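You operate a simulated robot arm through the tools that you are given. There is no shell and no other tool. Be economical: measure what you need, move in short steps, check, and stop when the job is done.

Carry out the task below with a simulated robot arm. There is one attempt and no reset: what you move stays moved.

JOB
Dial in the card's figures on control box 6, then start track, bowl and tray.
Fine: knobs first; switch on in that order.

The check looks at the end state, three seconds after you hand in, the way a careful person would. Anything else that was tipped, shoved, dropped, spilled or broken makes it a failure.

ROBOT AND FRAMES
A 7-joint arm with a two-finger parallel gripper, hanging from a carriage that runs on a gantry, over the field with the corners [-230, 114.3], [-230, -13.7], [0, -13.7], [0, 114.3] (x, y) and turns from -6.283 to 5.707 rad about z. Base frame: it is fixed where the carriage stands at the start and does not move with it; the origin is on the floor, on the carriage's upright axis, x ahead of it, y to its left, z up. Units: cm, rad, N and s.
With the tool pointing down near the work surface it reaches from about 44 to 78 cm from the robot's upright axis, wherever it stands. Its first joint turns from -2.496 to 2.496 rad. Places, roughly: feeder five air knob [430, 0, 110]; feeder five bowl knob [410, 0, 80]; feeder five bowl switch [410, 0, 80]; feeder five centre knob [440, 40, 120]; feeder five chute [450, 20, 130]; feeder five gate [450, 10, 150]; feeder five height knob [460, 40, 100]; feeder five hex screw [430, 50, 90]; feeder five lock knob [460, 30, 140]; feeder five probe rod [460, 40, 130]; feeder five track knob [410, -10, 80]; feeder five track switch [410, -10, 80]; feeder five tray knob [410, -10, 80]; feeder five tray switch [410, -10, 80]; feeder five width knob [460, 50, 110]; feeder five wing screw [450, 10, 140]. Payload 1.57 kg.
The tool frame sits at the grasp point between the pads (the TCP): z along the fingers, y along the line on which they close. The tips reach 3 cm beyond it. Largest opening 11 cm; finger width 2.4, thickness 1.2; the body of the gripper, 4.8 by 11.2 cm, starts 7.8 cm behind the TCP.
Orientation is that of the tool frame in the base frame, as a unit quaternion [x, y, z, w]. With the fingers straight down and closing along the base's y, the tool's x points along the base's -x, its y along +y and its z along -z.

CONTROLS
- The arm moves only by the tool move_arm. Its arguments are lists of equal length, an entry for each row: "translation": the shift along the base's x, y, z in cm, a list of three; "turn": the turn, a rotation vector about the base's x, y, z in degrees, a list of three. In form: {"translation": [[dx, dy, dz], ...], "turn": [[rx, ry, rz], ...]}. A call has 1 to 12 rows; each row shifts and turns the commanded pose from where the row before left it. "grip" is the gripper command, from -1 (fully open) to 1 (shut), values between in proportion, set as the call begins (left out, the last holds). Each row takes 0.2 s and may step no farther than 5 cm and 0.15 rad from the row before; otherwise, or with a gripper value out of range, the whole call is refused. Where a pose cannot be reached the arm comes as near as it can. A force on the tool above 40 N (or 10 N above the force at the start of the call, whichever is more), or a blocked arm, ends the call early, and 0.2 s more pass. The fingers move at their own pace (about 4.5 cm/s each) and stop on an object; they squeeze with about 33 N. The grip force told is the motor's: it shows also when the fingers shut on nothing. Time passes only in rows, and 0.2 s behind the last, so rows that do not move let the fingers close. The reply holds the time, the measured pose of the TCP, the force on the tool along the base axes, the opening and the grip force, in the units named above and with some noise, with the torque about the TCP (base axes, N m) and any sound that the robot's microphone picked up.
- Cameras (640 x 400 px; columns grow to the right, rows downward): "scene" is now at [30.26, -0.38, 149.81]; the picture's right is [-0.03, -1.00, 0.00], its down [-0.80, 0.02, -0.60] and it looks along [0.60, -0.02, -0.80] (base axes); focal length 276 px, centre (320, 200). "wrist" rides on the gripper at [7, 1.6, -14.1] in the tool frame; the picture's right is [-0.23, 0.97, 0.00], its down [-0.86, -0.20, -0.48] and it looks along [-0.47, -0.11, 0.88] (tool axes); focal length 222 px, centre (320, 200). There is no depth. A picture from a camera that has moved, and an enlarged one, comes with that camera's place and axes in the base frame and with its lens. The place of the scene camera against the robot may be out by one fixed shift of up to 1.2 cm in any direction.
- capture(camera): a new picture of that camera. It takes no simulated time.
- lift_body(by): slides the trunk up (or, below 0, down) by that many cm; the arm and the scene camera ride with it, the base frame stays. It gives what a move gives, with no picture.
- steer(legs): drives the robot by 1 to 6 legs, each [ahead, left, turn to the left] in cm, cm and rad, along the robot's own axes; the way and the turn of a leg run together, so that a leg with both is an arc; at most 150 cm and 3.142 rad a leg. The arm and the cameras ride along, it lands a little off, and it stops where it bumps. It keeps to its track: a leg is cut to what the track allows. It gives what a move gives.
- pan_tilt(pan, tilt): turns the head with the scene camera to pan (to the left, within 2.705 rad either way) and tilt (down, from -0.506 to 1.204), counted from straight ahead of the robot. It gives what a move gives.
- inspect(camera, box): a new picture of the part [left, top, right, bottom] of that camera's present view, enlarged. It takes no simulated time.
- sign_off(): hands the job in; it is judged then, once.

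Go step by step. Nothing tells you exact positions but the pictures and the camera data: compare them with the known pose of the tool, close in by small moves and look again before you grip or let go. The budget is 120 turns and 78 pictures, counting those below and the enlarged ones. Unless the task says otherwise, let go and move clear before handing in, and close with one line.

The tools are called after "Call:" by a JSON object that holds its "method" and its "body". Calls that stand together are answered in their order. move_arm: Moves the arm, as the interface text tells. Its arguments: {"type":"object","properties":{"translation":{"type":"array"},"turn":{"type":"array"},"grip":{"type":"number"}},"required":["translation","turn"]} The other tools are called the same way: lift_body (by) slides the trunk up or down; steer (legs) drives the base; pan_tilt (pan, tilt) turns the head that bears the scene camera; capture (camera) takes a picture; inspect (camera, box) takes an enlarged picture of a part of a camera's view; sign_off () hands the job in.

At the start:

```text
t: 0.0
tcp_pos: [75.81, 21.17, 105.73]
tcp_rot: [0.0, 1.0, 0.0, 0.0]
ft_force: [0.0, -1.4, -0.1]
torque: [0.02, 0.02, -0.01]
gripper_width: 10.99
grasp_force: 0.1
trunk travel left (down, up): [-17.5, 42.0]
robot x, y, heading: [0.04, 0.1, 0.0]
head pan, tilt: [-0.026, 0.932]
```

scene: 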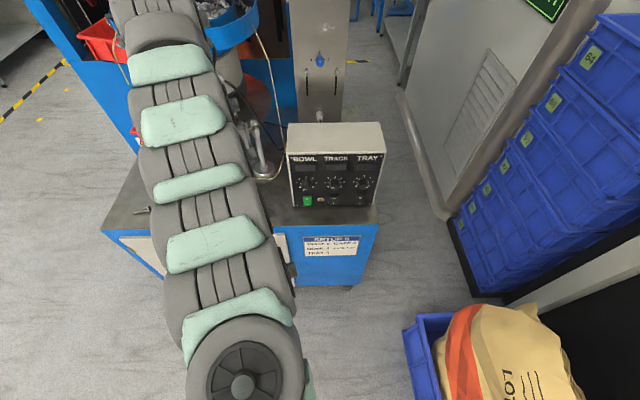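
wrist: 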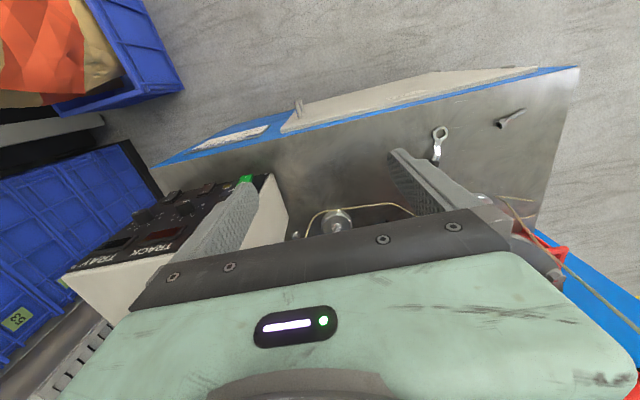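

A control box with bowl, track and tray knobs stands right ahead, with a card below it. I'll enlarge both to read them before going on.

Call:
{"method": "inspect", "body": {"camera": "scene", "box": [280, 115, 390, 215]}}

Call:
{"method": "inspect", "body": {"camera": "scene", "box": [290, 225, 370, 265]}}

```text
4.00 times, centred on (335, 165) of scene
camera zoom: at [30.26, -0.38, 149.81], right [-0.03, -1.0, 0.0], down [-0.8, 0.02, -0.6], along [0.6, -0.02, -0.8], focal length 1104 px, centre (260, 340)
```

zoom: 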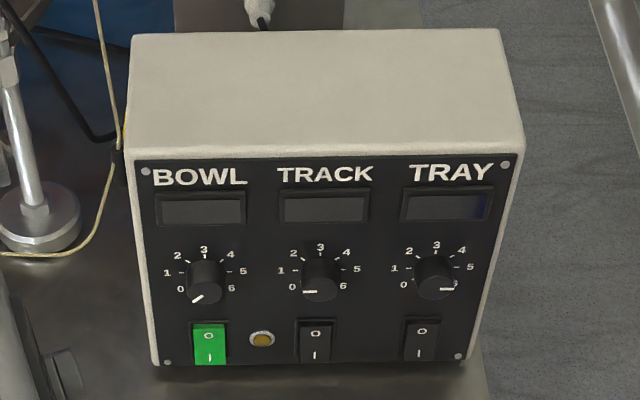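

```text
8.00 times, centred on (330, 245) of scene
camera zoom: at [30.26, -0.38, 149.81], right [-0.03, -1.0, 0.0], down [-0.8, 0.02, -0.6], along [0.6, -0.02, -0.8], focal length 2208 px, centre (240, -160)
```

zoom: 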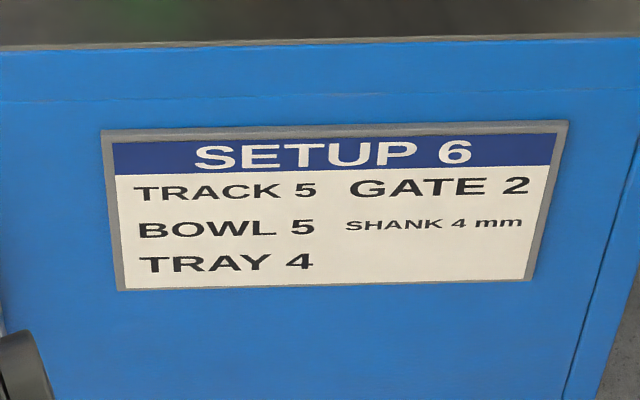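

The card in front reads SETUP 6: track 5, bowl 5, tray 4. I still need to be sure that this box is number 6, so I'll look around for labels and other feeders.

Call:
{"method": "pan_tilt", "body": {"pan": 0.0, "tilt": 0.35}}

Call:
{"method": "capture", "body": {"camera": "scene"}}

Call:
{"method": "pan_tilt", "body": {"pan": 1.7, "tilt": 0.4}}

Call:
{"method": "capture", "body": {"camera": "scene"}}

Call:
{"method": "pan_tilt", "body": {"pan": -1.7, "tilt": 0.4}}

Call:
{"method": "capture", "body": {"camera": "scene"}}

```text
t: 1.0
tcp_pos: [75.77, 21.07, 105.7]
tcp_rot: [0.001, 1.0, 0.0, -0.001]
ft_force: [0.0, 0.1, -0.1]
torque: [0.02, 0.02, -0.03]
gripper_width: 11.0
grasp_force: 0.0
trunk travel left (down, up): [-17.5, 42.0]
robot x, y, heading: [0.21, -0.21, 0.003]
head pan, tilt: [0.0, 0.351]
```

```text
73 pictures are left
camera scene: at [32.2, -0.19, 154.79], right [0.0, -1.0, 0.0], down [-0.34, 0.0, -0.94], along [0.94, 0.0, -0.34], focal length 276 px, centre (320, 200)
```

scene: 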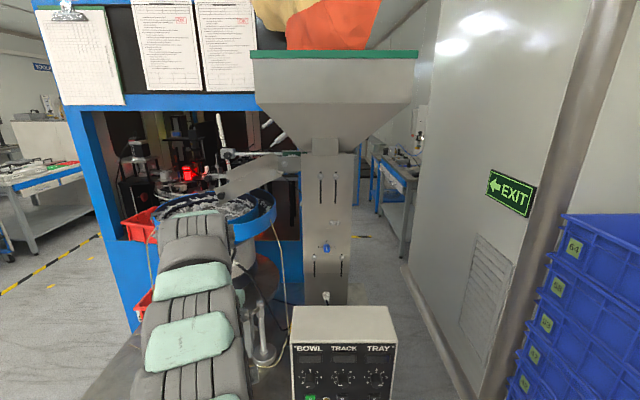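

```text
t: 2.7
tcp_pos: [75.92, 21.12, 105.76]
tcp_rot: [-0.001, 1.0, 0.0, 0.0]
ft_force: [-0.7, 0.8, -0.1]
torque: [0.0, 0.02, 0.01]
gripper_width: 11.02
grasp_force: 0.0
trunk travel left (down, up): [-17.5, 42.0]
robot x, y, heading: [0.28, 0.24, 0.002]
head pan, tilt: [1.7, 0.4]
```

```text
72 pictures are left
camera scene: at [21.7, 9.0, 154.35], right [0.99, 0.13, 0.0], down [0.05, -0.39, -0.92], along [-0.12, 0.91, -0.39], focal length 276 px, centre (320, 200)
```

scene: 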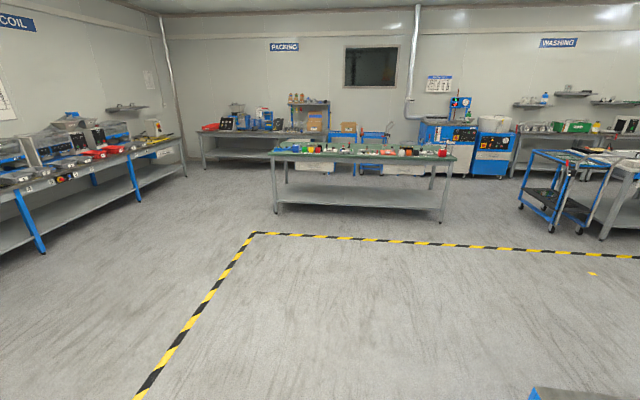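

```text
t: 5.6
tcp_pos: [75.82, 21.07, 105.84]
tcp_rot: [0.0, 1.0, -0.001, 0.0]
ft_force: [-0.1, -0.1, 0.3]
torque: [0.02, -0.01, 0.0]
gripper_width: 10.98
grasp_force: 0.1
trunk travel left (down, up): [-17.5, 42.0]
robot x, y, heading: [-0.39, 0.02, -0.001]
head pan, tilt: [-1.7, 0.4]
```

```text
71 pictures are left
camera scene: at [21.7, -9.38, 154.35], right [-0.99, 0.13, 0.0], down [0.05, 0.39, -0.92], along [-0.12, -0.91, -0.39], focal length 276 px, centre (320, 200)
```

scene: 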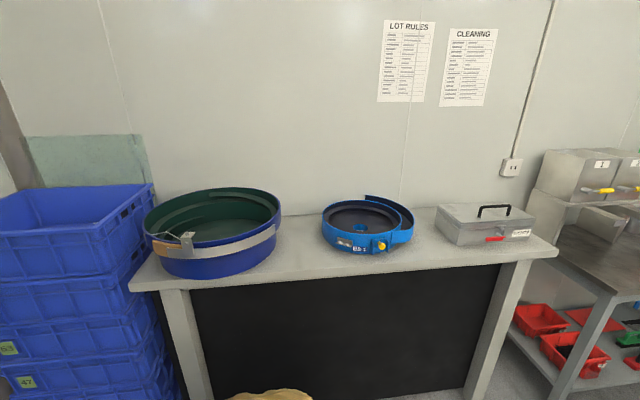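

The only feeder so far is the one ahead, and feeder five lies about 3 m beyond it. I'll check behind, then go back to the box.

Call:
{"method": "pan_tilt", "body": {"pan": 2.7, "tilt": 0.35}}

Call:
{"method": "capture", "body": {"camera": "scene"}}

Call:
{"method": "pan_tilt", "body": {"pan": -0.1, "tilt": 0.75}}

Call:
{"method": "capture", "body": {"camera": "scene"}}

```text
t: 9.1
tcp_pos: [75.96, 21.21, 105.78]
tcp_rot: [0.0, 1.0, -0.001, 0.001]
ft_force: [-0.4, -0.3, 0.0]
torque: [0.02, 0.0, 0.0]
gripper_width: 11.02
grasp_force: 0.0
trunk travel left (down, up): [-17.5, 42.0]
robot x, y, heading: [0.05, 0.06, 0.003]
head pan, tilt: [2.7, 0.351]
```

```text
70 pictures are left
camera scene: at [14.47, 3.79, 154.8], right [0.43, 0.9, 0.0], down [0.31, -0.15, -0.94], along [-0.85, 0.4, -0.34], focal length 276 px, centre (320, 200)
```

scene: 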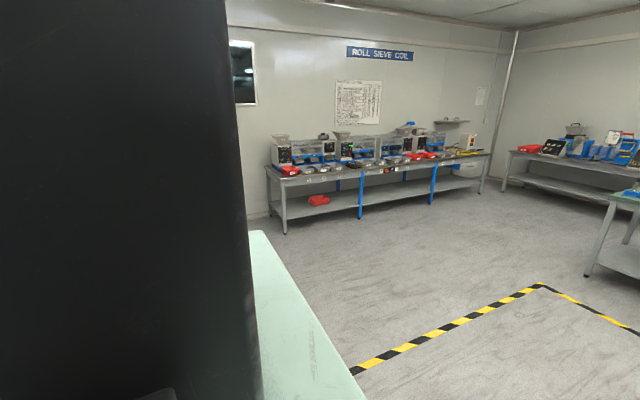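

```text
t: 11.6
tcp_pos: [75.89, 21.09, 105.69]
tcp_rot: [0.0, 1.0, 0.0, 0.0]
ft_force: [0.1, 0.2, 0.5]
torque: [0.04, -0.02, 0.0]
gripper_width: 11.01
grasp_force: 0.0
trunk travel left (down, up): [-17.5, 42.0]
robot x, y, heading: [0.29, -0.25, -0.0]
head pan, tilt: [-0.099, 0.75]
```

```text
69 pictures are left
camera scene: at [31.14, -1.01, 151.24], right [-0.1, -1.0, 0.0], down [-0.68, 0.07, -0.73], along [0.73, -0.07, -0.68], focal length 276 px, centre (320, 200)
```

scene: 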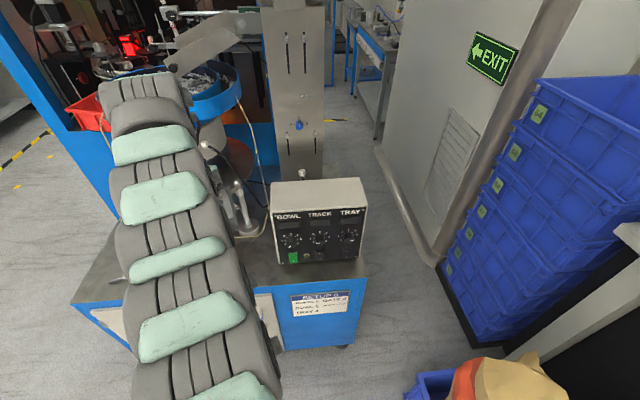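

This is the only feeder within reach, and the card on its bench is SETUP 6, so this is box 6. Next I'll measure the panel from two camera heights.

Call:
{"method": "inspect", "body": {"camera": "scene", "box": [260, 170, 380, 270]}}

Call:
{"method": "lift_body", "body": {"by": -17}}

Call:
{"method": "capture", "body": {"camera": "scene"}}

Call:
{"method": "inspect", "body": {"camera": "scene", "box": [260, 140, 380, 240]}}

```text
4.00 times, centred on (320, 220) of scene
camera zoom: at [31.14, -1.01, 151.24], right [-0.1, -1.0, 0.0], down [-0.68, 0.07, -0.73], along [0.73, -0.07, -0.68], focal length 1104 px, centre (320, 120)
```

zoom: 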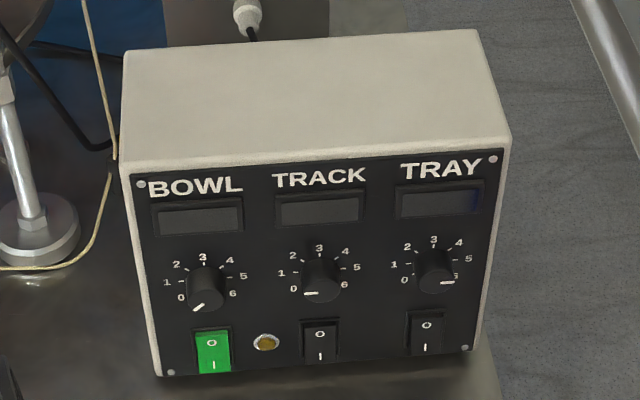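

```text
t: 13.5
tcp_pos: [75.89, 21.09, 88.7]
tcp_rot: [-0.001, 1.0, 0.0, 0.0]
ft_force: [0.4, 0.0, 0.3]
torque: [0.0, 0.0, -0.02]
gripper_width: 11.01
grasp_force: 0.0
trunk travel left (down, up): [-0.5, 59.0]
robot x, y, heading: [-0.04, 0.16, 0.003]
head pan, tilt: [-0.099, 0.75]
```

```text
67 pictures are left
camera scene: at [31.14, -1.01, 134.24], right [-0.1, -1.0, 0.0], down [-0.68, 0.07, -0.73], along [0.73, -0.07, -0.68], focal length 276 px, centre (320, 200)
```

scene: 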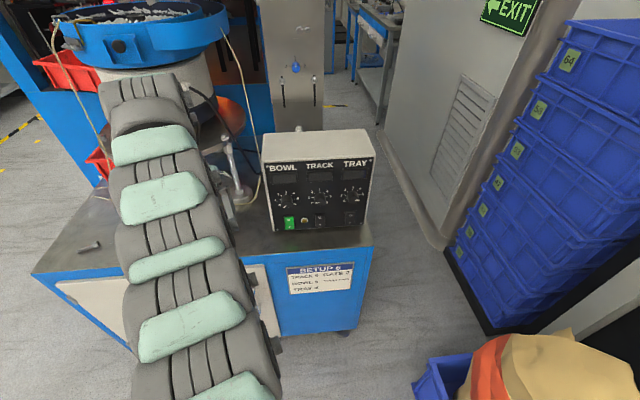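

```text
4.00 times, centred on (320, 190) of scene
camera zoom: at [31.14, -1.01, 134.24], right [-0.1, -1.0, 0.0], down [-0.68, 0.07, -0.73], along [0.73, -0.07, -0.68], focal length 1104 px, centre (320, 240)
```

zoom: 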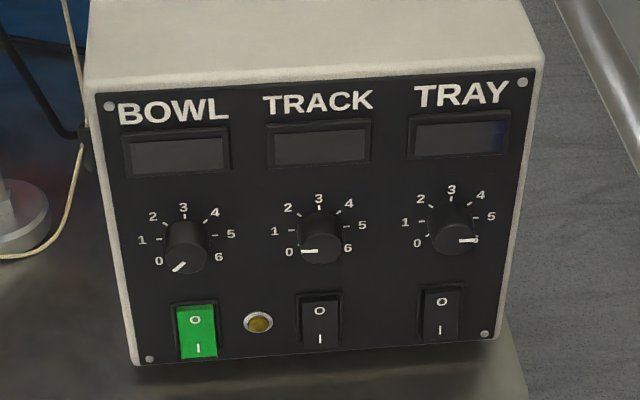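

The panel is upright and faces −x at about x 85.5. The knobs are at about y 2.1, −6.4 and −14.9, z 85.4 (caps at x≈83), with the switches below at z≈75.5. Bowl reads 0, track about 1 and tray about 5. I'll turn the gripper level so it points at the panel and use the wrist camera.

Call:
{"method": "move_arm", "body": {"translation": [[-1.5, 0, 0], [-1.5, 0, 0], [-1.5, 0, 0], [-1.5, 0, 0], [-1.5, 0, 0], [-1.5, 0, 0], [-1.5, 0, 0], [-1.5, 0, 0], [-1.5, 0, 0], [-1.5, 0, 0], [-1, 0, 0]], "turn": [[0, -8.1818, 0], [0, -8.1818, 0], [0, -8.1818, 0], [0, -8.1818, 0], [0, -8.1818, 0], [0, -8.1818, 0], [0, -8.1818, 0], [0, -8.1818, 0], [0, -8.1818, 0], [0, -8.1818, 0], [0, -8.1818, 0]]}}

Call:
{"method": "capture", "body": {"camera": "wrist"}}

Call:
{"method": "capture", "body": {"camera": "scene"}}

```text
t: 15.9
tcp_pos: [72.68, 21.1, 88.7]
tcp_rot: [0.0, 0.99, 0.0, 0.143]
ft_force: [0.4, 0.6, -0.5]
torque: [0.05, 0.0, 0.0]
gripper_width: 11.01
grasp_force: 0.0
out of reach, approached as far as the arm can: row 3, 4, 5, 6, 7, 8, 9, 10, 11
trunk travel left (down, up): [-0.5, 59.0]
robot x, y, heading: [0.41, -0.13, 0.001]
head pan, tilt: [-0.099, 0.75]
```

```text
65 pictures are left
camera wrist: at [62.06, 22.67, 100.45], right [0.22, 0.97, 0.06], down [0.69, -0.2, 0.7], along [0.69, -0.11, -0.71], focal length 222 px, centre (320, 200)
```

wrist: 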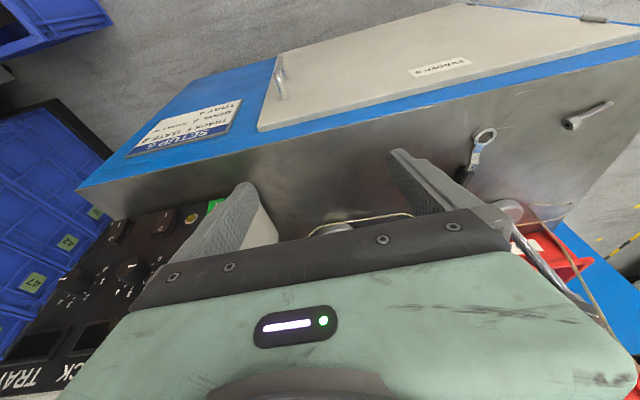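

```text
64 pictures are left
camera scene: at [31.14, -1.01, 134.24], right [-0.1, -1.0, 0.0], down [-0.68, 0.07, -0.73], along [0.73, -0.07, -0.68], focal length 276 px, centre (320, 200)
```

scene: 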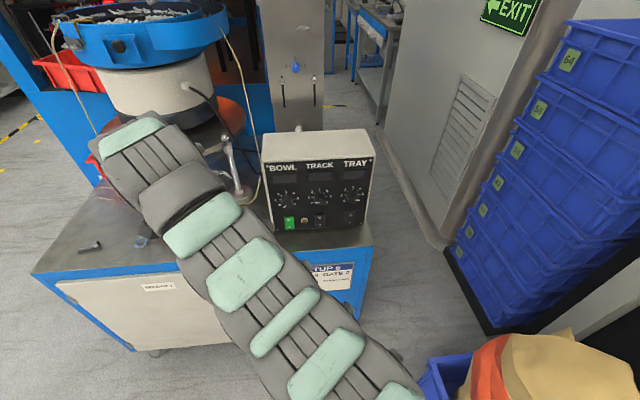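

The wrist can't level out this close to the machine. I'll back the carriage off 40 cm so the arm can stretch, and read the cabinet label from the wrist view first.

Call:
{"method": "inspect", "body": {"camera": "wrist", "box": [400, 50, 480, 90]}}

Call:
{"method": "steer", "body": {"legs": [[-40, 0, 0]]}}

Call:
{"method": "move_arm", "body": {"translation": [[0, 0, 0], [0, 0, 0], [0, 0, 0], [0, 0, 0], [0, 0, 0], [0, 0, 0], [0, 0, 0], [0, 0, 0], [0, 0, 0]], "turn": [[0, -8.2, 0], [0, -8.2, 0], [0, -8.2, 0], [0, -8.2, 0], [0, -8.2, 0], [0, -8.2, 0], [0, -8.2, 0], [0, -8.2, 0], [0, -8.2, 0]]}}

```text
8.00 times, centred on (440, 70) of wrist
camera zoom: at [62.06, 22.67, 100.45], right [0.22, 0.97, 0.06], down [0.69, -0.2, 0.7], along [0.69, -0.11, -0.71], focal length 1777 px, centre (-640, 1240)
```

zoom: 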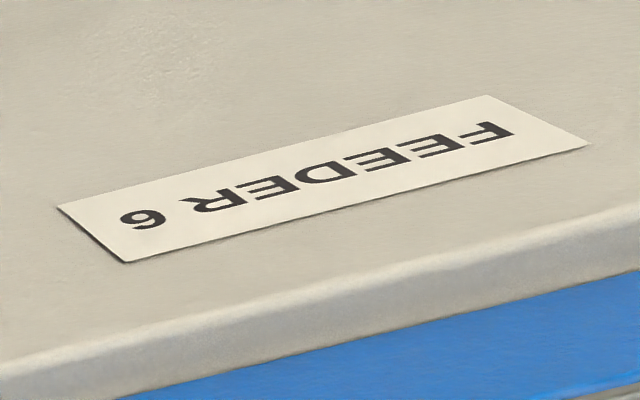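

```text
t: 18.4
tcp_pos: [32.52, 21.05, 88.72]
tcp_rot: [0.0, 0.99, 0.0, 0.142]
ft_force: [-1.0, 0.6, -0.3]
torque: [0.03, 0.01, -0.01]
gripper_width: 10.99
grasp_force: 0.1
trunk travel left (down, up): [-0.5, 59.0]
robot x, y, heading: [-40.21, 0.14, -0.001]
head pan, tilt: [-0.099, 0.75]
```

```text
t: 20.4
tcp_pos: [32.42, 21.04, 88.89]
tcp_rot: [0.0, 0.99, 0.0, 0.143]
ft_force: [-0.5, -0.7, 0.6]
torque: [0.0, 0.04, -0.02]
gripper_width: 10.99
grasp_force: 0.1
out of reach, approached as far as the arm can: row 1, 2, 3, 4, 5, 6, 7, 8, 9
trunk travel left (down, up): [-0.5, 59.0]
robot x, y, heading: [-40.45, -0.43, -0.0]
head pan, tilt: [-0.099, 0.75]
```

The cabinet says FEEDER 6, so the box is confirmed. There is free space here, so I'll stretch forward while pitching the tool up, to find a posture that works.

Call:
{"method": "move_arm", "body": {"translation": [[2, -1, 1], [2, -1, 1], [2, -1, 1], [2, -1, 1], [2, -1, 1], [2, -1, 1], [2, -1, 1], [2, -1, 1], [2, -1, 1], [2, -1, 1]], "turn": [[0, -7.3, 0], [0, -7.3, 0], [0, -7.3, 0], [0, -7.3, 0], [0, -7.3, 0], [0, -7.3, 0], [0, -7.3, 0], [0, -7.3, 0], [0, -7.3, 0], [0, -7.3, 0]]}}

Call:
{"method": "capture", "body": {"camera": "scene"}}

```text
t: 22.6
tcp_pos: [53.21, 11.33, 99.29]
tcp_rot: [0.001, 0.71, -0.001, 0.705]
ft_force: [0.5, -0.1, 0.0]
torque: [0.05, 0.04, 0.0]
gripper_width: 10.99
grasp_force: 0.1
out of reach, approached as far as the arm can: row 1
trunk travel left (down, up): [-0.5, 59.0]
robot x, y, heading: [-40.85, -0.05, -0.004]
head pan, tilt: [-0.099, 0.75]
```

```text
62 pictures are left
camera scene: at [-9.33, -1.06, 134.25], right [-0.1, -0.99, 0.0], down [-0.68, 0.07, -0.73], along [0.73, -0.07, -0.68], focal length 276 px, centre (320, 200)
```

scene: 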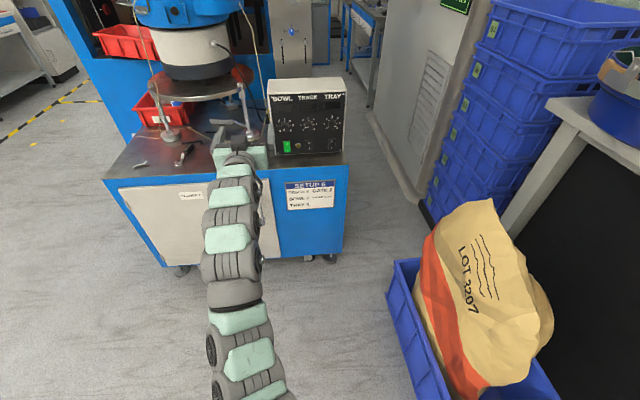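

The tool is level now. I'll bring it in front of the track knob at the right height, still well short of the panel, and look through the wrist camera.

Call:
{"method": "move_arm", "body": {"translation": [[0, -3, -2], [0, -3, -2], [0, -3, -2], [0, -3, -2], [0, -3, -2], [0, -2.7, -2], [0, 0, -1.9]], "turn": [[0, 0, 0], [0, 0, 0], [0, 0, 0], [0, 0, 0], [0, 0, 0], [0, 0, 0], [0, 0, 0]]}}

Call:
{"method": "capture", "body": {"camera": "wrist"}}

Call:
{"method": "capture", "body": {"camera": "scene"}}

```text
t: 24.2
tcp_pos: [52.92, -6.35, 85.21]
tcp_rot: [0.001, 0.711, -0.001, 0.703]
ft_force: [0.3, 0.0, -0.1]
torque: [-0.01, -0.05, -0.02]
gripper_width: 11.04
grasp_force: 0.1
trunk travel left (down, up): [-0.5, 59.0]
robot x, y, heading: [-40.37, -0.21, -0.001]
head pan, tilt: [-0.099, 0.75]
```

```text
61 pictures are left
camera wrist: at [38.67, -4.79, 78.43], right [0.0, 0.97, 0.23], down [-0.47, -0.2, 0.86], along [0.88, -0.11, 0.46], focal length 222 px, centre (320, 200)
```

wrist: 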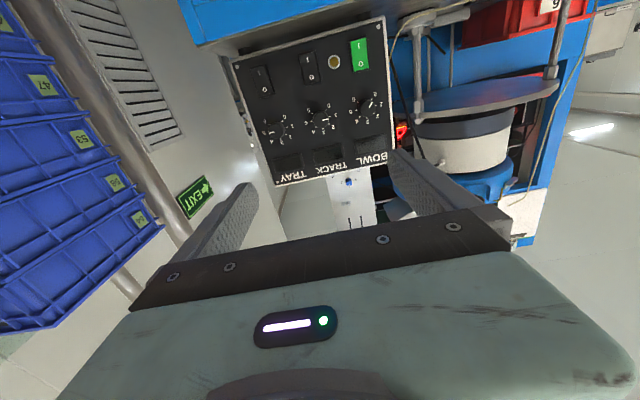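

```text
60 pictures are left
camera scene: at [-9.38, -1.0, 134.23], right [-0.1, -0.99, 0.0], down [-0.68, 0.07, -0.73], along [0.73, -0.07, -0.68], focal length 276 px, centre (320, 200)
```

scene: 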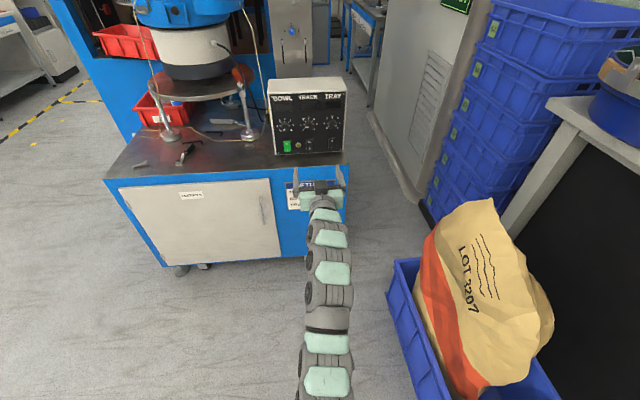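

The wrist view shows the whole panel, upside down. I'll enlarge it to read the pointers and rocker states.

Call:
{"method": "inspect", "body": {"camera": "wrist", "box": [230, 20, 400, 180]}}

Call:
{"method": "inspect", "body": {"camera": "scene", "box": [262, 72, 352, 162]}}

```text
2.50 times, centred on (315, 100) of wrist
camera zoom: at [38.67, -4.79, 78.43], right [0.0, 0.97, 0.23], down [-0.47, -0.2, 0.86], along [0.88, -0.11, 0.46], focal length 555 px, centre (332, 450)
```

zoom: 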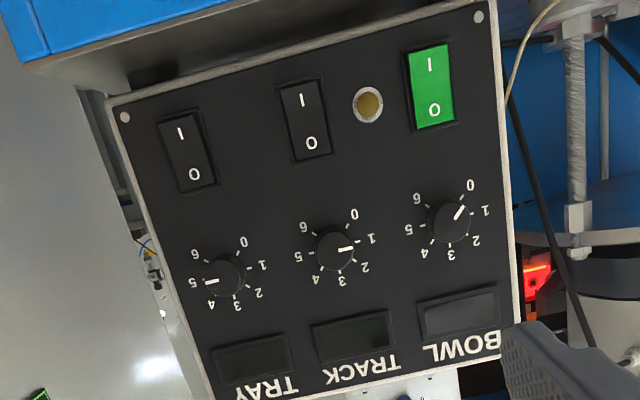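

```text
4.44 times, centred on (307, 117) of scene
camera zoom: at [-9.38, -1.0, 134.23], right [-0.1, -0.99, 0.0], down [-0.68, 0.07, -0.73], along [0.73, -0.07, -0.68], focal length 1226 px, centre (378, 569)
```

zoom: 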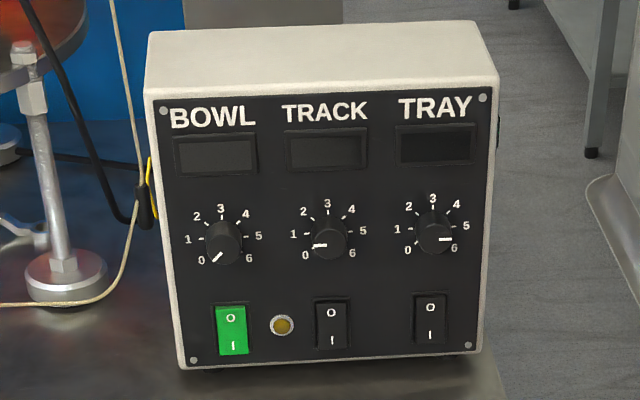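

Bowl reads 0, track 1 and tray 5, and all the rockers seem to tilt the same way. I'll narrow the gripper, drive about 18 cm closer and check the rockers from nearby.

Call:
{"method": "move_arm", "body": {"translation": [[0, 0, 0], [0, 0, 0], [0, 0, 0]], "turn": [[0, 0, 0], [0, 0, 0], [0, 0, 0]], "grip": 0.1}}

Call:
{"method": "steer", "body": {"legs": [[18, 0, 0]]}}

Call:
{"method": "capture", "body": {"camera": "wrist"}}

Call:
{"method": "inspect", "body": {"camera": "wrist", "box": [180, 0, 460, 175]}}

```text
t: 25.0
tcp_pos: [53.08, -6.33, 85.3]
tcp_rot: [0.0, 0.711, 0.0, 0.703]
ft_force: [-0.7, -0.3, 0.5]
torque: [0.0, 0.01, 0.01]
gripper_width: 4.97
grasp_force: 0.0
trunk travel left (down, up): [-0.5, 59.0]
robot x, y, heading: [-40.54, -0.2, -0.0]
head pan, tilt: [-0.099, 0.75]
```

```text
t: 26.5
tcp_pos: [70.82, -6.52, 85.42]
tcp_rot: [0.001, 0.711, -0.001, 0.703]
ft_force: [0.7, -0.4, -0.1]
torque: [-0.03, 0.02, 0.0]
gripper_width: 4.97
grasp_force: 0.0
trunk travel left (down, up): [-0.5, 59.0]
robot x, y, heading: [-23.08, 0.29, 0.001]
head pan, tilt: [-0.099, 0.75]
```

```text
57 pictures are left
camera wrist: at [56.49, -4.93, 78.55], right [0.0, 0.97, 0.23], down [-0.47, -0.2, 0.86], along [0.88, -0.11, 0.46], focal length 222 px, centre (320, 200)
```

wrist: 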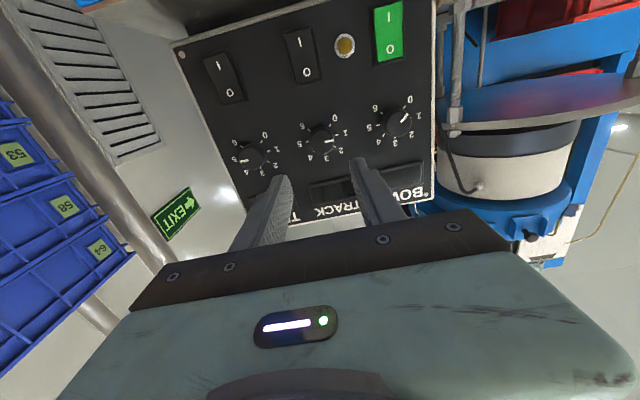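

```text
2.29 times, centred on (320, 88) of wrist
camera zoom: at [56.49, -4.93, 78.55], right [0.0, 0.97, 0.23], down [-0.47, -0.2, 0.86], along [0.88, -0.11, 0.46], focal length 508 px, centre (320, 457)
```

zoom: 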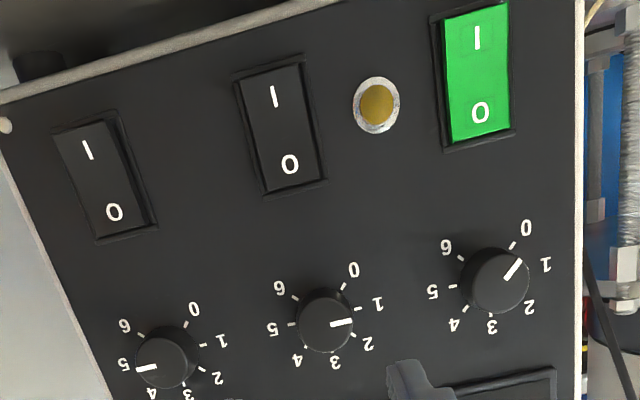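

I can't tell the rocker tilt yet, so I'll enlarge the bowl and track switches.

Call:
{"method": "inspect", "body": {"camera": "wrist", "box": [275, 0, 415, 90]}}

Call:
{"method": "inspect", "body": {"camera": "scene", "box": [265, 90, 365, 190]}}

```text
4.44 times, centred on (345, 45) of wrist
camera zoom: at [56.49, -4.93, 78.55], right [0.0, 0.97, 0.23], down [-0.47, -0.2, 0.86], along [0.88, -0.11, 0.46], focal length 987 px, centre (209, 889)
```

zoom: 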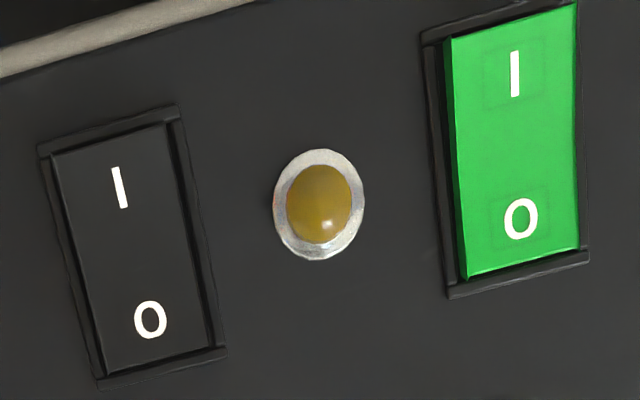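

```text
4.00 times, centred on (315, 140) of scene
camera zoom: at [8.38, -1.1, 134.25], right [-0.1, -0.99, 0.0], down [-0.68, 0.07, -0.73], along [0.73, -0.07, -0.68], focal length 1104 px, centre (340, 440)
```

zoom: 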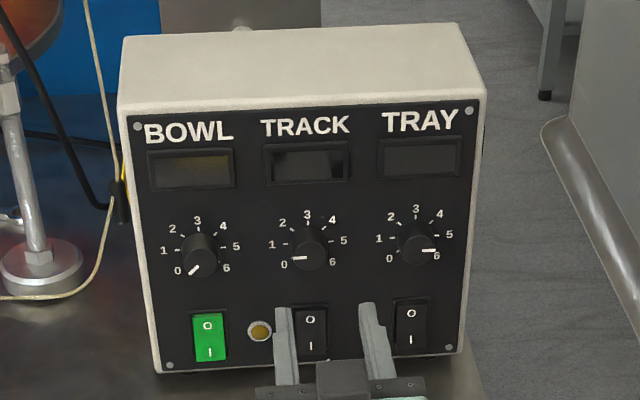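

All three rockers look to be in the same off position, and the green one is just a coloured cap. From the wrist view the knobs are at y 2.5, −6.15 and −15.0, z 84.7. I'll line up on the track knob and move in.

Call:
{"method": "move_arm", "body": {"translation": [[2, 0.35, -0.7], [2, 0, 0], [2, 0, 0], [2, 0, 0], [1.5, 0, 0]], "turn": [[0, -0.65, 0], [0, 0, 0], [0, 0, 0], [0, 0, 0], [0, 0, 0]]}}

Call:
{"method": "capture", "body": {"camera": "wrist"}}

Call:
{"method": "inspect", "body": {"camera": "scene", "box": [265, 90, 365, 190]}}

```text
t: 27.7
tcp_pos: [80.11, -6.15, 84.49]
tcp_rot: [0.001, 0.708, -0.001, 0.706]
ft_force: [-0.7, 0.1, 0.0]
torque: [0.01, 0.03, -0.05]
gripper_width: 4.95
grasp_force: 0.1
out of reach, approached as far as the arm can: row 5
trunk travel left (down, up): [-0.5, 59.0]
robot x, y, heading: [-22.56, -0.17, -0.002]
head pan, tilt: [-0.099, 0.75]
```

```text
53 pictures are left
camera wrist: at [65.73, -4.5, 77.56], right [0.0, 0.97, 0.23], down [-0.48, -0.2, 0.86], along [0.88, -0.11, 0.46], focal length 222 px, centre (320, 200)
```

wrist: 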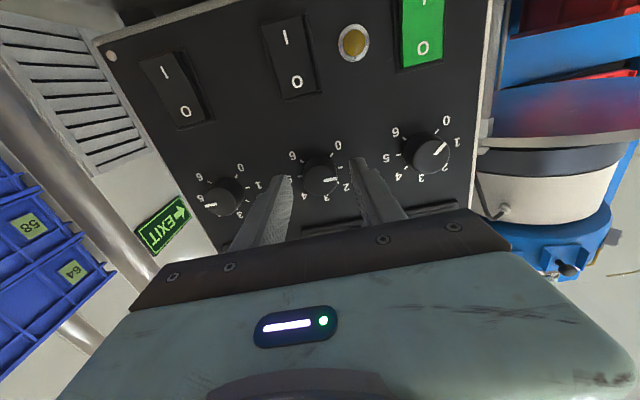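

```text
4.00 times, centred on (315, 140) of scene
camera zoom: at [8.34, -1.03, 134.24], right [-0.1, -0.99, 0.0], down [-0.68, 0.07, -0.73], along [0.73, -0.07, -0.68], focal length 1104 px, centre (340, 440)
```

zoom: 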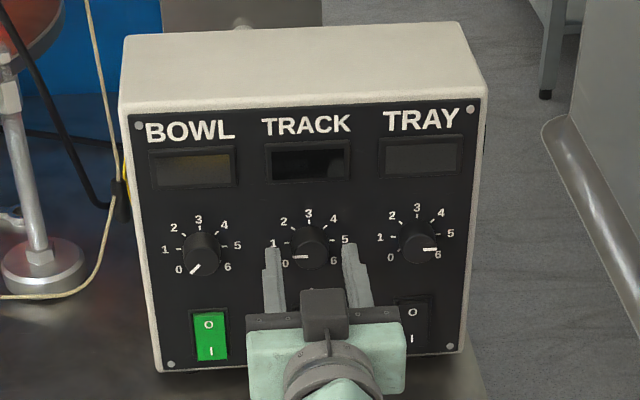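

The arm reaches its limit here, with TCP and knob lined up. I'll pull back, bring the carriage 12 cm nearer and go in again.

Call:
{"method": "move_arm", "body": {"translation": [[-3.5, 0, 0], [-3.5, 0, 0], [-3.5, 0, 0], [-3.5, 0, 0]], "turn": [[0, 0, 0], [0, 0, 0], [0, 0, 0], [0, 0, 0]]}}

Call:
{"method": "steer", "body": {"legs": [[12, 0, 0]]}}

```text
t: 28.7
tcp_pos: [65.72, -6.18, 84.2]
tcp_rot: [0.002, 0.708, 0.0, 0.707]
ft_force: [0.1, 0.4, 0.1]
torque: [0.03, -0.03, -0.02]
gripper_width: 4.93
grasp_force: 0.1
trunk travel left (down, up): [-0.5, 59.0]
robot x, y, heading: [-23.02, -0.11, -0.002]
head pan, tilt: [-0.099, 0.75]
```

```text
t: 30.0
tcp_pos: [77.87, -6.41, 84.41]
tcp_rot: [0.0, 0.707, 0.0, 0.707]
ft_force: [0.4, -0.1, 0.2]
torque: [0.05, 0.01, -0.01]
gripper_width: 4.96
grasp_force: 0.1
trunk travel left (down, up): [-0.5, 59.0]
robot x, y, heading: [-11.07, 0.22, -0.006]
head pan, tilt: [-0.099, 0.75]
```

The carriage landed well. I'll move in to about x 81 and check how the pads sit around the knob.

Call:
{"method": "move_arm", "body": {"translation": [[1, 0.25, 0.15], [1, 0, 0], [1.2, 0, 0]], "turn": [[0, 0, 0], [0, 0, 0], [0, 0, 0]]}}

Call:
{"method": "capture", "body": {"camera": "wrist"}}

Call:
{"method": "inspect", "body": {"camera": "wrist", "box": [240, 110, 420, 230]}}

```text
t: 30.8
tcp_pos: [81.05, -6.02, 84.36]
tcp_rot: [0.001, 0.707, -0.001, 0.707]
ft_force: [-0.9, 0.0, 0.0]
torque: [0.02, 0.01, 0.02]
gripper_width: 4.96
grasp_force: 0.1
trunk travel left (down, up): [-0.5, 59.0]
robot x, y, heading: [-10.66, 0.17, -0.005]
head pan, tilt: [-0.099, 0.75]
```

```text
51 pictures are left
camera wrist: at [66.75, -4.42, 77.51], right [0.0, 0.97, 0.23], down [-0.48, -0.2, 0.85], along [0.88, -0.11, 0.47], focal length 222 px, centre (320, 200)
```

wrist: 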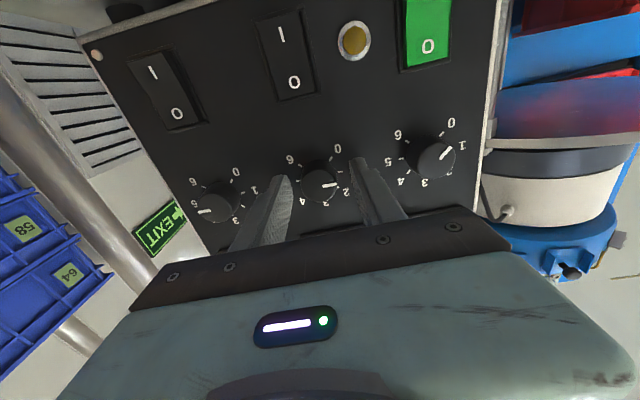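

```text
3.33 times, centred on (330, 170) of wrist
camera zoom: at [66.75, -4.42, 77.51], right [0.0, 0.97, 0.23], down [-0.48, -0.2, 0.85], along [0.88, -0.11, 0.47], focal length 740 px, centre (287, 300)
```

zoom: 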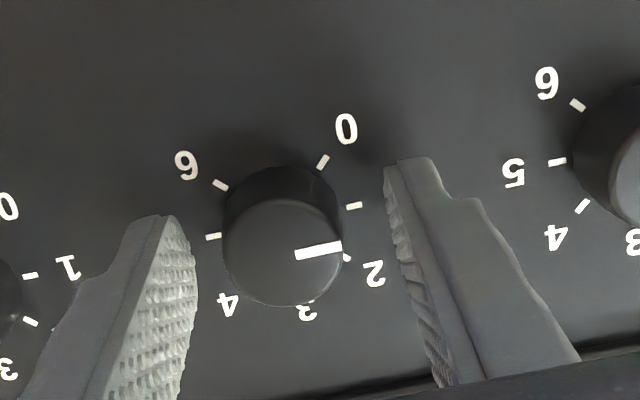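

The fingers straddle the knob. I'll go 0.6 cm deeper, recentre slightly and close on it.

Call:
{"method": "move_arm", "body": {"translation": [[0.6, -0.15, 0.25]], "turn": [[0, 0, 0]]}}

Call:
{"method": "move_arm", "body": {"translation": [[0, 0, 0], [0, 0, 0], [0, 0, 0]], "turn": [[0, 0, 0], [0, 0, 0], [0, 0, 0]], "grip": 1}}

```text
t: 31.2
tcp_pos: [81.49, -6.27, 84.72]
tcp_rot: [0.001, 0.707, -0.001, 0.707]
ft_force: [-0.7, 0.2, -0.4]
torque: [0.0, -0.02, -0.01]
gripper_width: 4.96
grasp_force: 0.1
trunk travel left (down, up): [-0.5, 59.0]
robot x, y, heading: [-10.97, -0.4, -0.004]
head pan, tilt: [-0.099, 0.75]
```

```text
t: 32.0
tcp_pos: [81.65, -6.19, 84.64]
tcp_rot: [0.002, 0.707, 0.0, 0.707]
ft_force: [1.1, 3.0, -0.6]
torque: [-0.01, 0.04, 0.05]
gripper_width: 2.97
grasp_force: 28.9
trunk travel left (down, up): [-0.5, 59.0]
robot x, y, heading: [-10.46, 0.08, -0.002]
head pan, tilt: [-0.099, 0.75]
```

The knob is gripped at 2.97 cm with little side force. I'll turn it clockwise in a trial of 24°.

Call:
{"method": "move_arm", "body": {"translation": [[0, 0, 0], [0, 0, 0], [0, 0, 0]], "turn": [[8, 0, 0], [8, 0, 0], [8, 0, 0]]}}

Call:
{"method": "inspect", "body": {"camera": "wrist", "box": [240, 110, 420, 230]}}

```text
t: 32.8
tcp_pos: [81.61, -6.21, 84.63]
tcp_rot: [0.149, 0.692, 0.147, 0.691]
ft_force: [-1.7, 2.9, -1.6]
torque: [0.03, -0.44, -0.01]
gripper_width: 2.94
grasp_force: 38.9
trunk travel left (down, up): [-0.5, 59.0]
robot x, y, heading: [-10.77, 0.18, -0.003]
head pan, tilt: [-0.099, 0.75]
```

```text
3.33 times, centred on (330, 170) of wrist
camera zoom: at [67.3, -1.87, 79.03], right [0.0, 0.8, 0.61], down [-0.48, -0.53, 0.7], along [0.88, -0.29, 0.38], focal length 740 px, centre (287, 300)
```

zoom: 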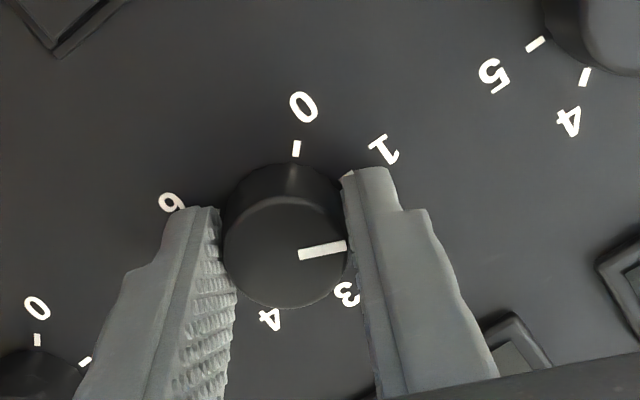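

The knob turns with the gripper without slipping. I'll carry on by 72°.

Call:
{"method": "move_arm", "body": {"translation": [[0, 0, 0], [0, 0, 0], [0, 0, 0], [0, 0, 0], [0, 0, 0], [0, 0, 0], [0, 0, 0], [0, 0, 0], [0, 0, 0]], "turn": [[8, 0, 0], [8, 0, 0], [8, 0, 0], [8, 0, 0], [8, 0, 0], [8, 0, 0], [8, 0, 0], [8, 0, 0], [8, 0, 0]]}}

```text
t: 34.8
tcp_pos: [81.59, -6.27, 84.65]
tcp_rot: [0.527, 0.473, 0.525, 0.472]
ft_force: [3.0, 0.2, -10.2]
torque: [-0.01, 0.19, 0.78]
gripper_width: 2.98
grasp_force: 39.1
trunk travel left (down, up): [-0.5, 59.0]
robot x, y, heading: [-10.94, -0.13, -0.008]
head pan, tilt: [-0.099, 0.75]
```

It has turned 96°. There is a side load of −10 N in z, so I'll shift down 0.2 cm to ease it and continue 80°.

Call:
{"method": "move_arm", "body": {"translation": [[0, 0, -0.2], [0, 0, 0], [0, 0, 0], [0, 0, 0], [0, 0, 0], [0, 0, 0], [0, 0, 0], [0, 0, 0], [0, 0, 0], [0, 0, 0]], "turn": [[8, 0, 0], [8, 0, 0], [8, 0, 0], [8, 0, 0], [8, 0, 0], [8, 0, 0], [8, 0, 0], [8, 0, 0], [8, 0, 0], [8, 0, 0]]}}

Call:
{"method": "inspect", "body": {"camera": "wrist", "box": [200, 70, 440, 230]}}

```text
t: 37.0
tcp_pos: [81.58, -6.14, 84.54]
tcp_rot: [0.707, 0.025, 0.706, 0.025]
ft_force: [2.1, 1.5, -4.9]
torque: [-0.02, 0.17, 0.05]
gripper_width: 2.95
grasp_force: 39.1
trunk travel left (down, up): [-0.5, 59.0]
robot x, y, heading: [-10.48, 0.11, -0.006]
head pan, tilt: [-0.099, 0.75]
```

```text
2.50 times, centred on (320, 150) of wrist
camera zoom: at [67.3, -7.41, 91.65], right [0.0, -0.99, -0.16], down [-0.48, 0.14, -0.87], along [0.88, 0.08, -0.47], focal length 555 px, centre (320, 325)
```

zoom: 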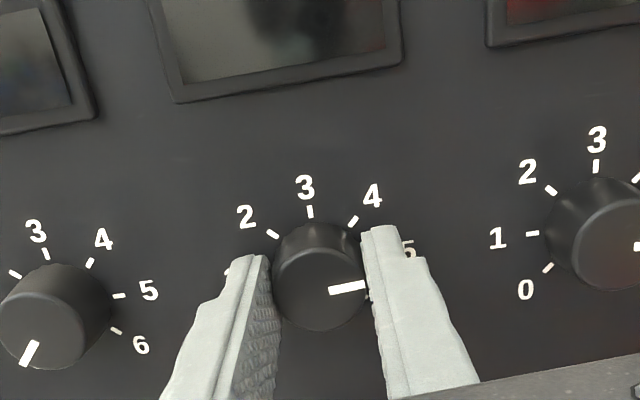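

The track pointer lies along the 5 line. I'll let go, back off and check.

Call:
{"method": "move_arm", "body": {"translation": [[0, 0, 0], [0, 0, 0], [0, 0, 0], [-2, 0, 0], [-2, 0, 0], [-2, 0, 0]], "turn": [[0, 0, 0], [0, 0, 0], [0, 0, 0], [0, 0, 0], [0, 0, 0], [3, 0, 0]], "grip": 0.1}}

Call:
{"method": "inspect", "body": {"camera": "wrist", "box": [200, 70, 440, 230]}}

```text
t: 38.4
tcp_pos: [75.58, -6.22, 84.47]
tcp_rot: [0.707, 0.006, 0.707, 0.006]
ft_force: [0.1, -0.1, 0.8]
torque: [0.02, 0.02, -0.01]
gripper_width: 4.96
grasp_force: 0.1
trunk travel left (down, up): [-0.5, 59.0]
robot x, y, heading: [-11.0, -0.15, -0.003]
head pan, tilt: [-0.099, 0.75]
```

```text
2.50 times, centred on (320, 150) of wrist
camera zoom: at [61.28, -7.8, 91.56], right [0.0, -0.98, -0.21], down [-0.48, 0.18, -0.86], along [0.88, 0.1, -0.47], focal length 555 px, centre (320, 325)
```

zoom: 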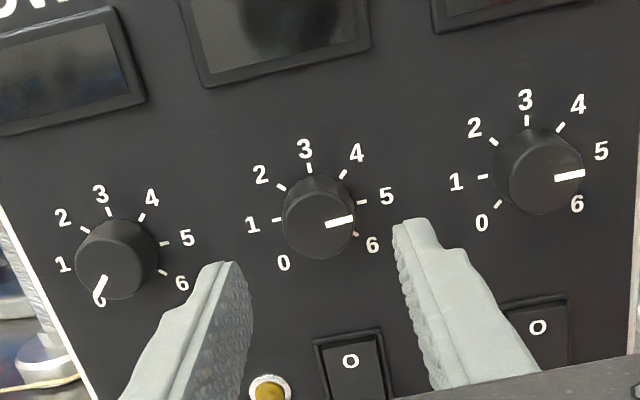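

Track looks close to 5. I'll enlarge it to judge the remaining error.

Call:
{"method": "inspect", "body": {"camera": "wrist", "box": [288, 120, 368, 180]}}

Call:
{"method": "inspect", "body": {"camera": "wrist", "box": [365, 100, 445, 160]}}

```text
6.67 times, centred on (328, 150) of wrist
camera zoom: at [61.28, -7.8, 91.56], right [0.0, -0.98, -0.21], down [-0.48, 0.18, -0.86], along [0.88, 0.1, -0.47], focal length 1481 px, centre (267, 533)
```

zoom: 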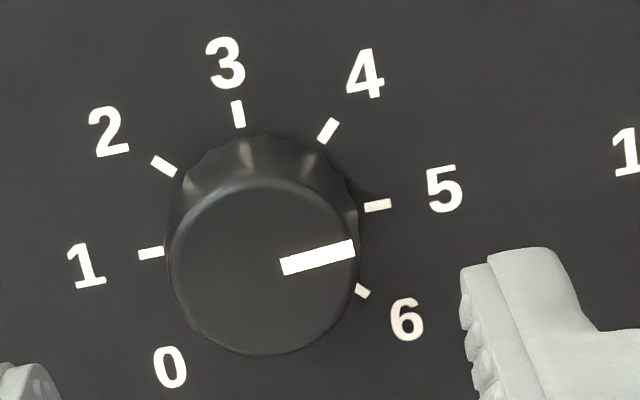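

```text
6.67 times, centred on (405, 130) of wrist
camera zoom: at [61.28, -7.8, 91.56], right [0.0, -0.98, -0.21], down [-0.48, 0.18, -0.86], along [0.88, 0.1, -0.47], focal length 1481 px, centre (-247, 667)
```

zoom: 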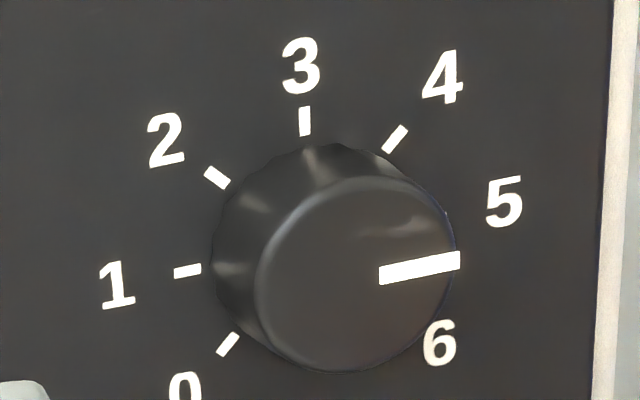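

The track pointer is about 4° short of the 5 tick. I'll grip it again, nudge it 4° clockwise and check.

Call:
{"method": "move_arm", "body": {"translation": [[2, 0, 0], [2, 0, 0], [2, 0, 0]], "turn": [[0, 0, 0], [0, 0, 0], [0, 0, 0]]}}

Call:
{"method": "move_arm", "body": {"translation": [[0, 0, 0], [0, 0, 0], [0, 0, 0], [0, 0, 0], [0, 0, 0]], "turn": [[0, 0, 0], [0, 0, 0], [0, 0, 0], [4, 0, 0], [0, 0, 0]], "grip": 1}}

Call:
{"method": "move_arm", "body": {"translation": [[0, 0, 0], [0, 0, 0], [0, 0, 0], [-2, 0, 0], [-2, 0, 0], [-2, 0, 0]], "turn": [[0, 0, 0], [0, 0, 0], [0, 0, 0], [0, 0, 0], [0, 0, 0], [0, 0, 0]], "grip": 0.1}}

Call:
{"method": "inspect", "body": {"camera": "wrist", "box": [288, 120, 368, 180]}}

```text
t: 39.2
tcp_pos: [81.6, -6.44, 84.41]
tcp_rot: [0.707, 0.008, 0.707, 0.005]
ft_force: [-0.7, 0.2, -0.2]
torque: [0.04, -0.03, 0.02]
gripper_width: 4.97
grasp_force: 0.1
trunk travel left (down, up): [-0.5, 59.0]
robot x, y, heading: [-10.47, -0.04, -0.002]
head pan, tilt: [-0.099, 0.75]
```

```text
t: 40.4
tcp_pos: [81.66, -6.09, 84.37]
tcp_rot: [0.707, -0.017, 0.706, -0.021]
ft_force: [-0.4, 3.9, -1.1]
torque: [0.01, 0.07, 0.14]
gripper_width: 2.96
grasp_force: 38.8
trunk travel left (down, up): [-0.5, 59.0]
robot x, y, heading: [-10.96, 0.09, -0.004]
head pan, tilt: [-0.099, 0.75]
```

```text
t: 41.8
tcp_pos: [75.52, -6.07, 84.38]
tcp_rot: [0.707, -0.019, 0.707, -0.017]
ft_force: [-1.1, -0.2, 0.4]
torque: [-0.01, 0.0, 0.01]
gripper_width: 4.93
grasp_force: 0.1
trunk travel left (down, up): [-0.5, 59.0]
robot x, y, heading: [-10.58, -0.41, -0.005]
head pan, tilt: [-0.099, 0.75]
```

```text
6.67 times, centred on (328, 150) of wrist
camera zoom: at [61.31, -8.18, 91.29], right [0.0, -0.96, -0.28], down [-0.48, 0.24, -0.84], along [0.88, 0.13, -0.46], focal length 1481 px, centre (267, 533)
```

zoom: 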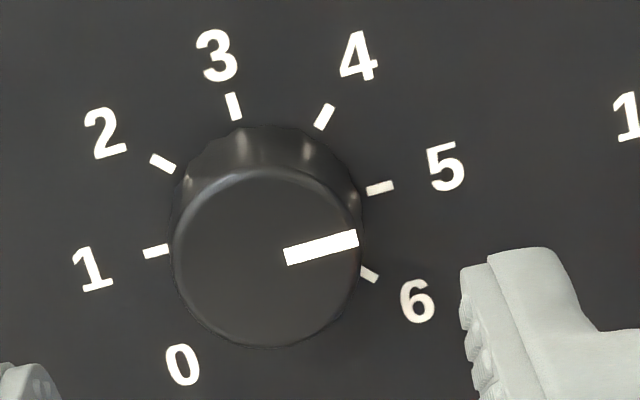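

Track now reads 5. I'll move sideways to the tray knob, staying clear, and look.

Call:
{"method": "move_arm", "body": {"translation": [[0, -3, 0], [0, -3, 0], [0, -2.75, 0]], "turn": [[0, 0, 0], [0, 0, 0], [-2, 0, 0]]}}

Call:
{"method": "inspect", "body": {"camera": "wrist", "box": [240, 90, 400, 210]}}

```text
t: 42.6
tcp_pos: [75.54, -15.06, 84.59]
tcp_rot: [0.707, -0.005, 0.707, -0.007]
ft_force: [-0.1, -0.6, -0.1]
torque: [0.0, 0.0, 0.0]
gripper_width: 4.94
grasp_force: 0.1
trunk travel left (down, up): [-0.5, 59.0]
robot x, y, heading: [-10.75, 0.28, 0.0]
head pan, tilt: [-0.099, 0.75]
```

```text
3.33 times, centred on (320, 150) of wrist
camera zoom: at [61.36, -16.85, 91.61], right [0.0, -0.97, -0.24], down [-0.48, 0.21, -0.85], along [0.88, 0.12, -0.46], focal length 740 px, centre (320, 367)
```

zoom: 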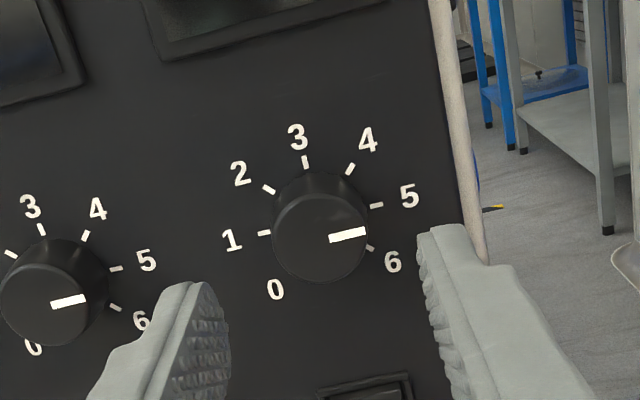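

Tray reads 5 and needs −45°. I'll move in, grip and turn it counter-clockwise.

Call:
{"method": "move_arm", "body": {"translation": [[2, 0.2, -0.1], [2, 0, 0], [2, 0, 0]], "turn": [[0, 0, 0], [0, 0, 0], [0, 0, 0]]}}

Call:
{"method": "move_arm", "body": {"translation": [[0, 0, 0], [0, 0, 0], [0, 0, 0], [0, 0, 0], [0, 0, 0], [0, 0, 0], [0, 0, 0], [0, 0, 0], [0, 0, 0], [0, 0, 0]], "turn": [[0, 0, 0], [0, 0, 0], [0, 0, 0], [-7.6, 0, 0], [-7.6, 0, 0], [-7.6, 0, 0], [-7.6, 0, 0], [-7.6, 0, 0], [-7.5, 0, 0], [0, 0, 0]], "grip": 1}}

Call:
{"method": "move_arm", "body": {"translation": [[0, 0, 0], [0, 0, 0], [0, 0, 0], [-2, 0, 0], [-2, 0, 0], [-2, 0, 0]], "turn": [[0, 0, 0], [0, 0, 0], [0, 0, 0], [0, 0, 0], [0, 0, 0], [0, 0, 0]], "grip": 0.1}}

Call:
{"method": "inspect", "body": {"camera": "wrist", "box": [260, 105, 380, 195]}}

```text
t: 43.4
tcp_pos: [81.38, -14.89, 84.53]
tcp_rot: [0.708, -0.005, 0.707, -0.007]
ft_force: [0.4, 0.6, 0.9]
torque: [0.0, -0.02, 0.01]
gripper_width: 4.94
grasp_force: 0.0
trunk travel left (down, up): [-0.5, 59.0]
robot x, y, heading: [-10.92, 0.05, -0.003]
head pan, tilt: [-0.099, 0.75]
```

```text
t: 45.6
tcp_pos: [81.58, -15.08, 84.44]
tcp_rot: [0.654, 0.267, 0.655, 0.269]
ft_force: [-9.2, -5.2, 15.0]
torque: [-0.02, -0.37, -0.34]
gripper_width: 2.96
grasp_force: 39.1
trunk travel left (down, up): [-0.5, 59.0]
robot x, y, heading: [-10.69, -0.02, -0.003]
head pan, tilt: [-0.099, 0.75]
```

```text
t: 47.0
tcp_pos: [75.52, -14.83, 84.42]
tcp_rot: [0.655, 0.269, 0.653, 0.266]
ft_force: [-0.4, 0.4, -0.7]
torque: [0.02, 0.0, -0.02]
gripper_width: 4.94
grasp_force: 0.0
trunk travel left (down, up): [-0.5, 59.0]
robot x, y, heading: [-10.6, -0.12, 0.0]
head pan, tilt: [-0.099, 0.75]
```

```text
4.44 times, centred on (320, 150) of wrist
camera zoom: at [61.27, -11.09, 90.61], right [0.0, -0.85, 0.52], down [-0.48, -0.46, -0.75], along [0.88, -0.25, -0.41], focal length 987 px, centre (320, 422)
```

zoom: 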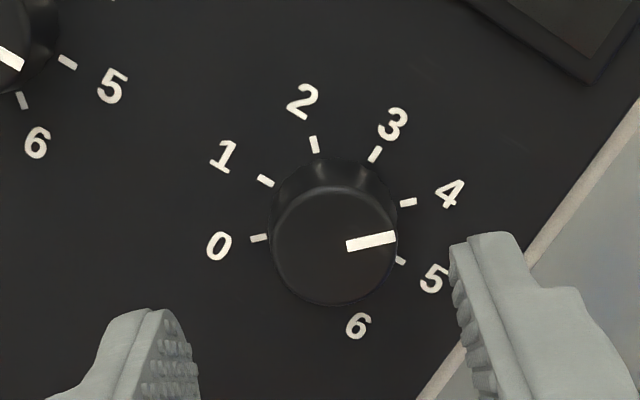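

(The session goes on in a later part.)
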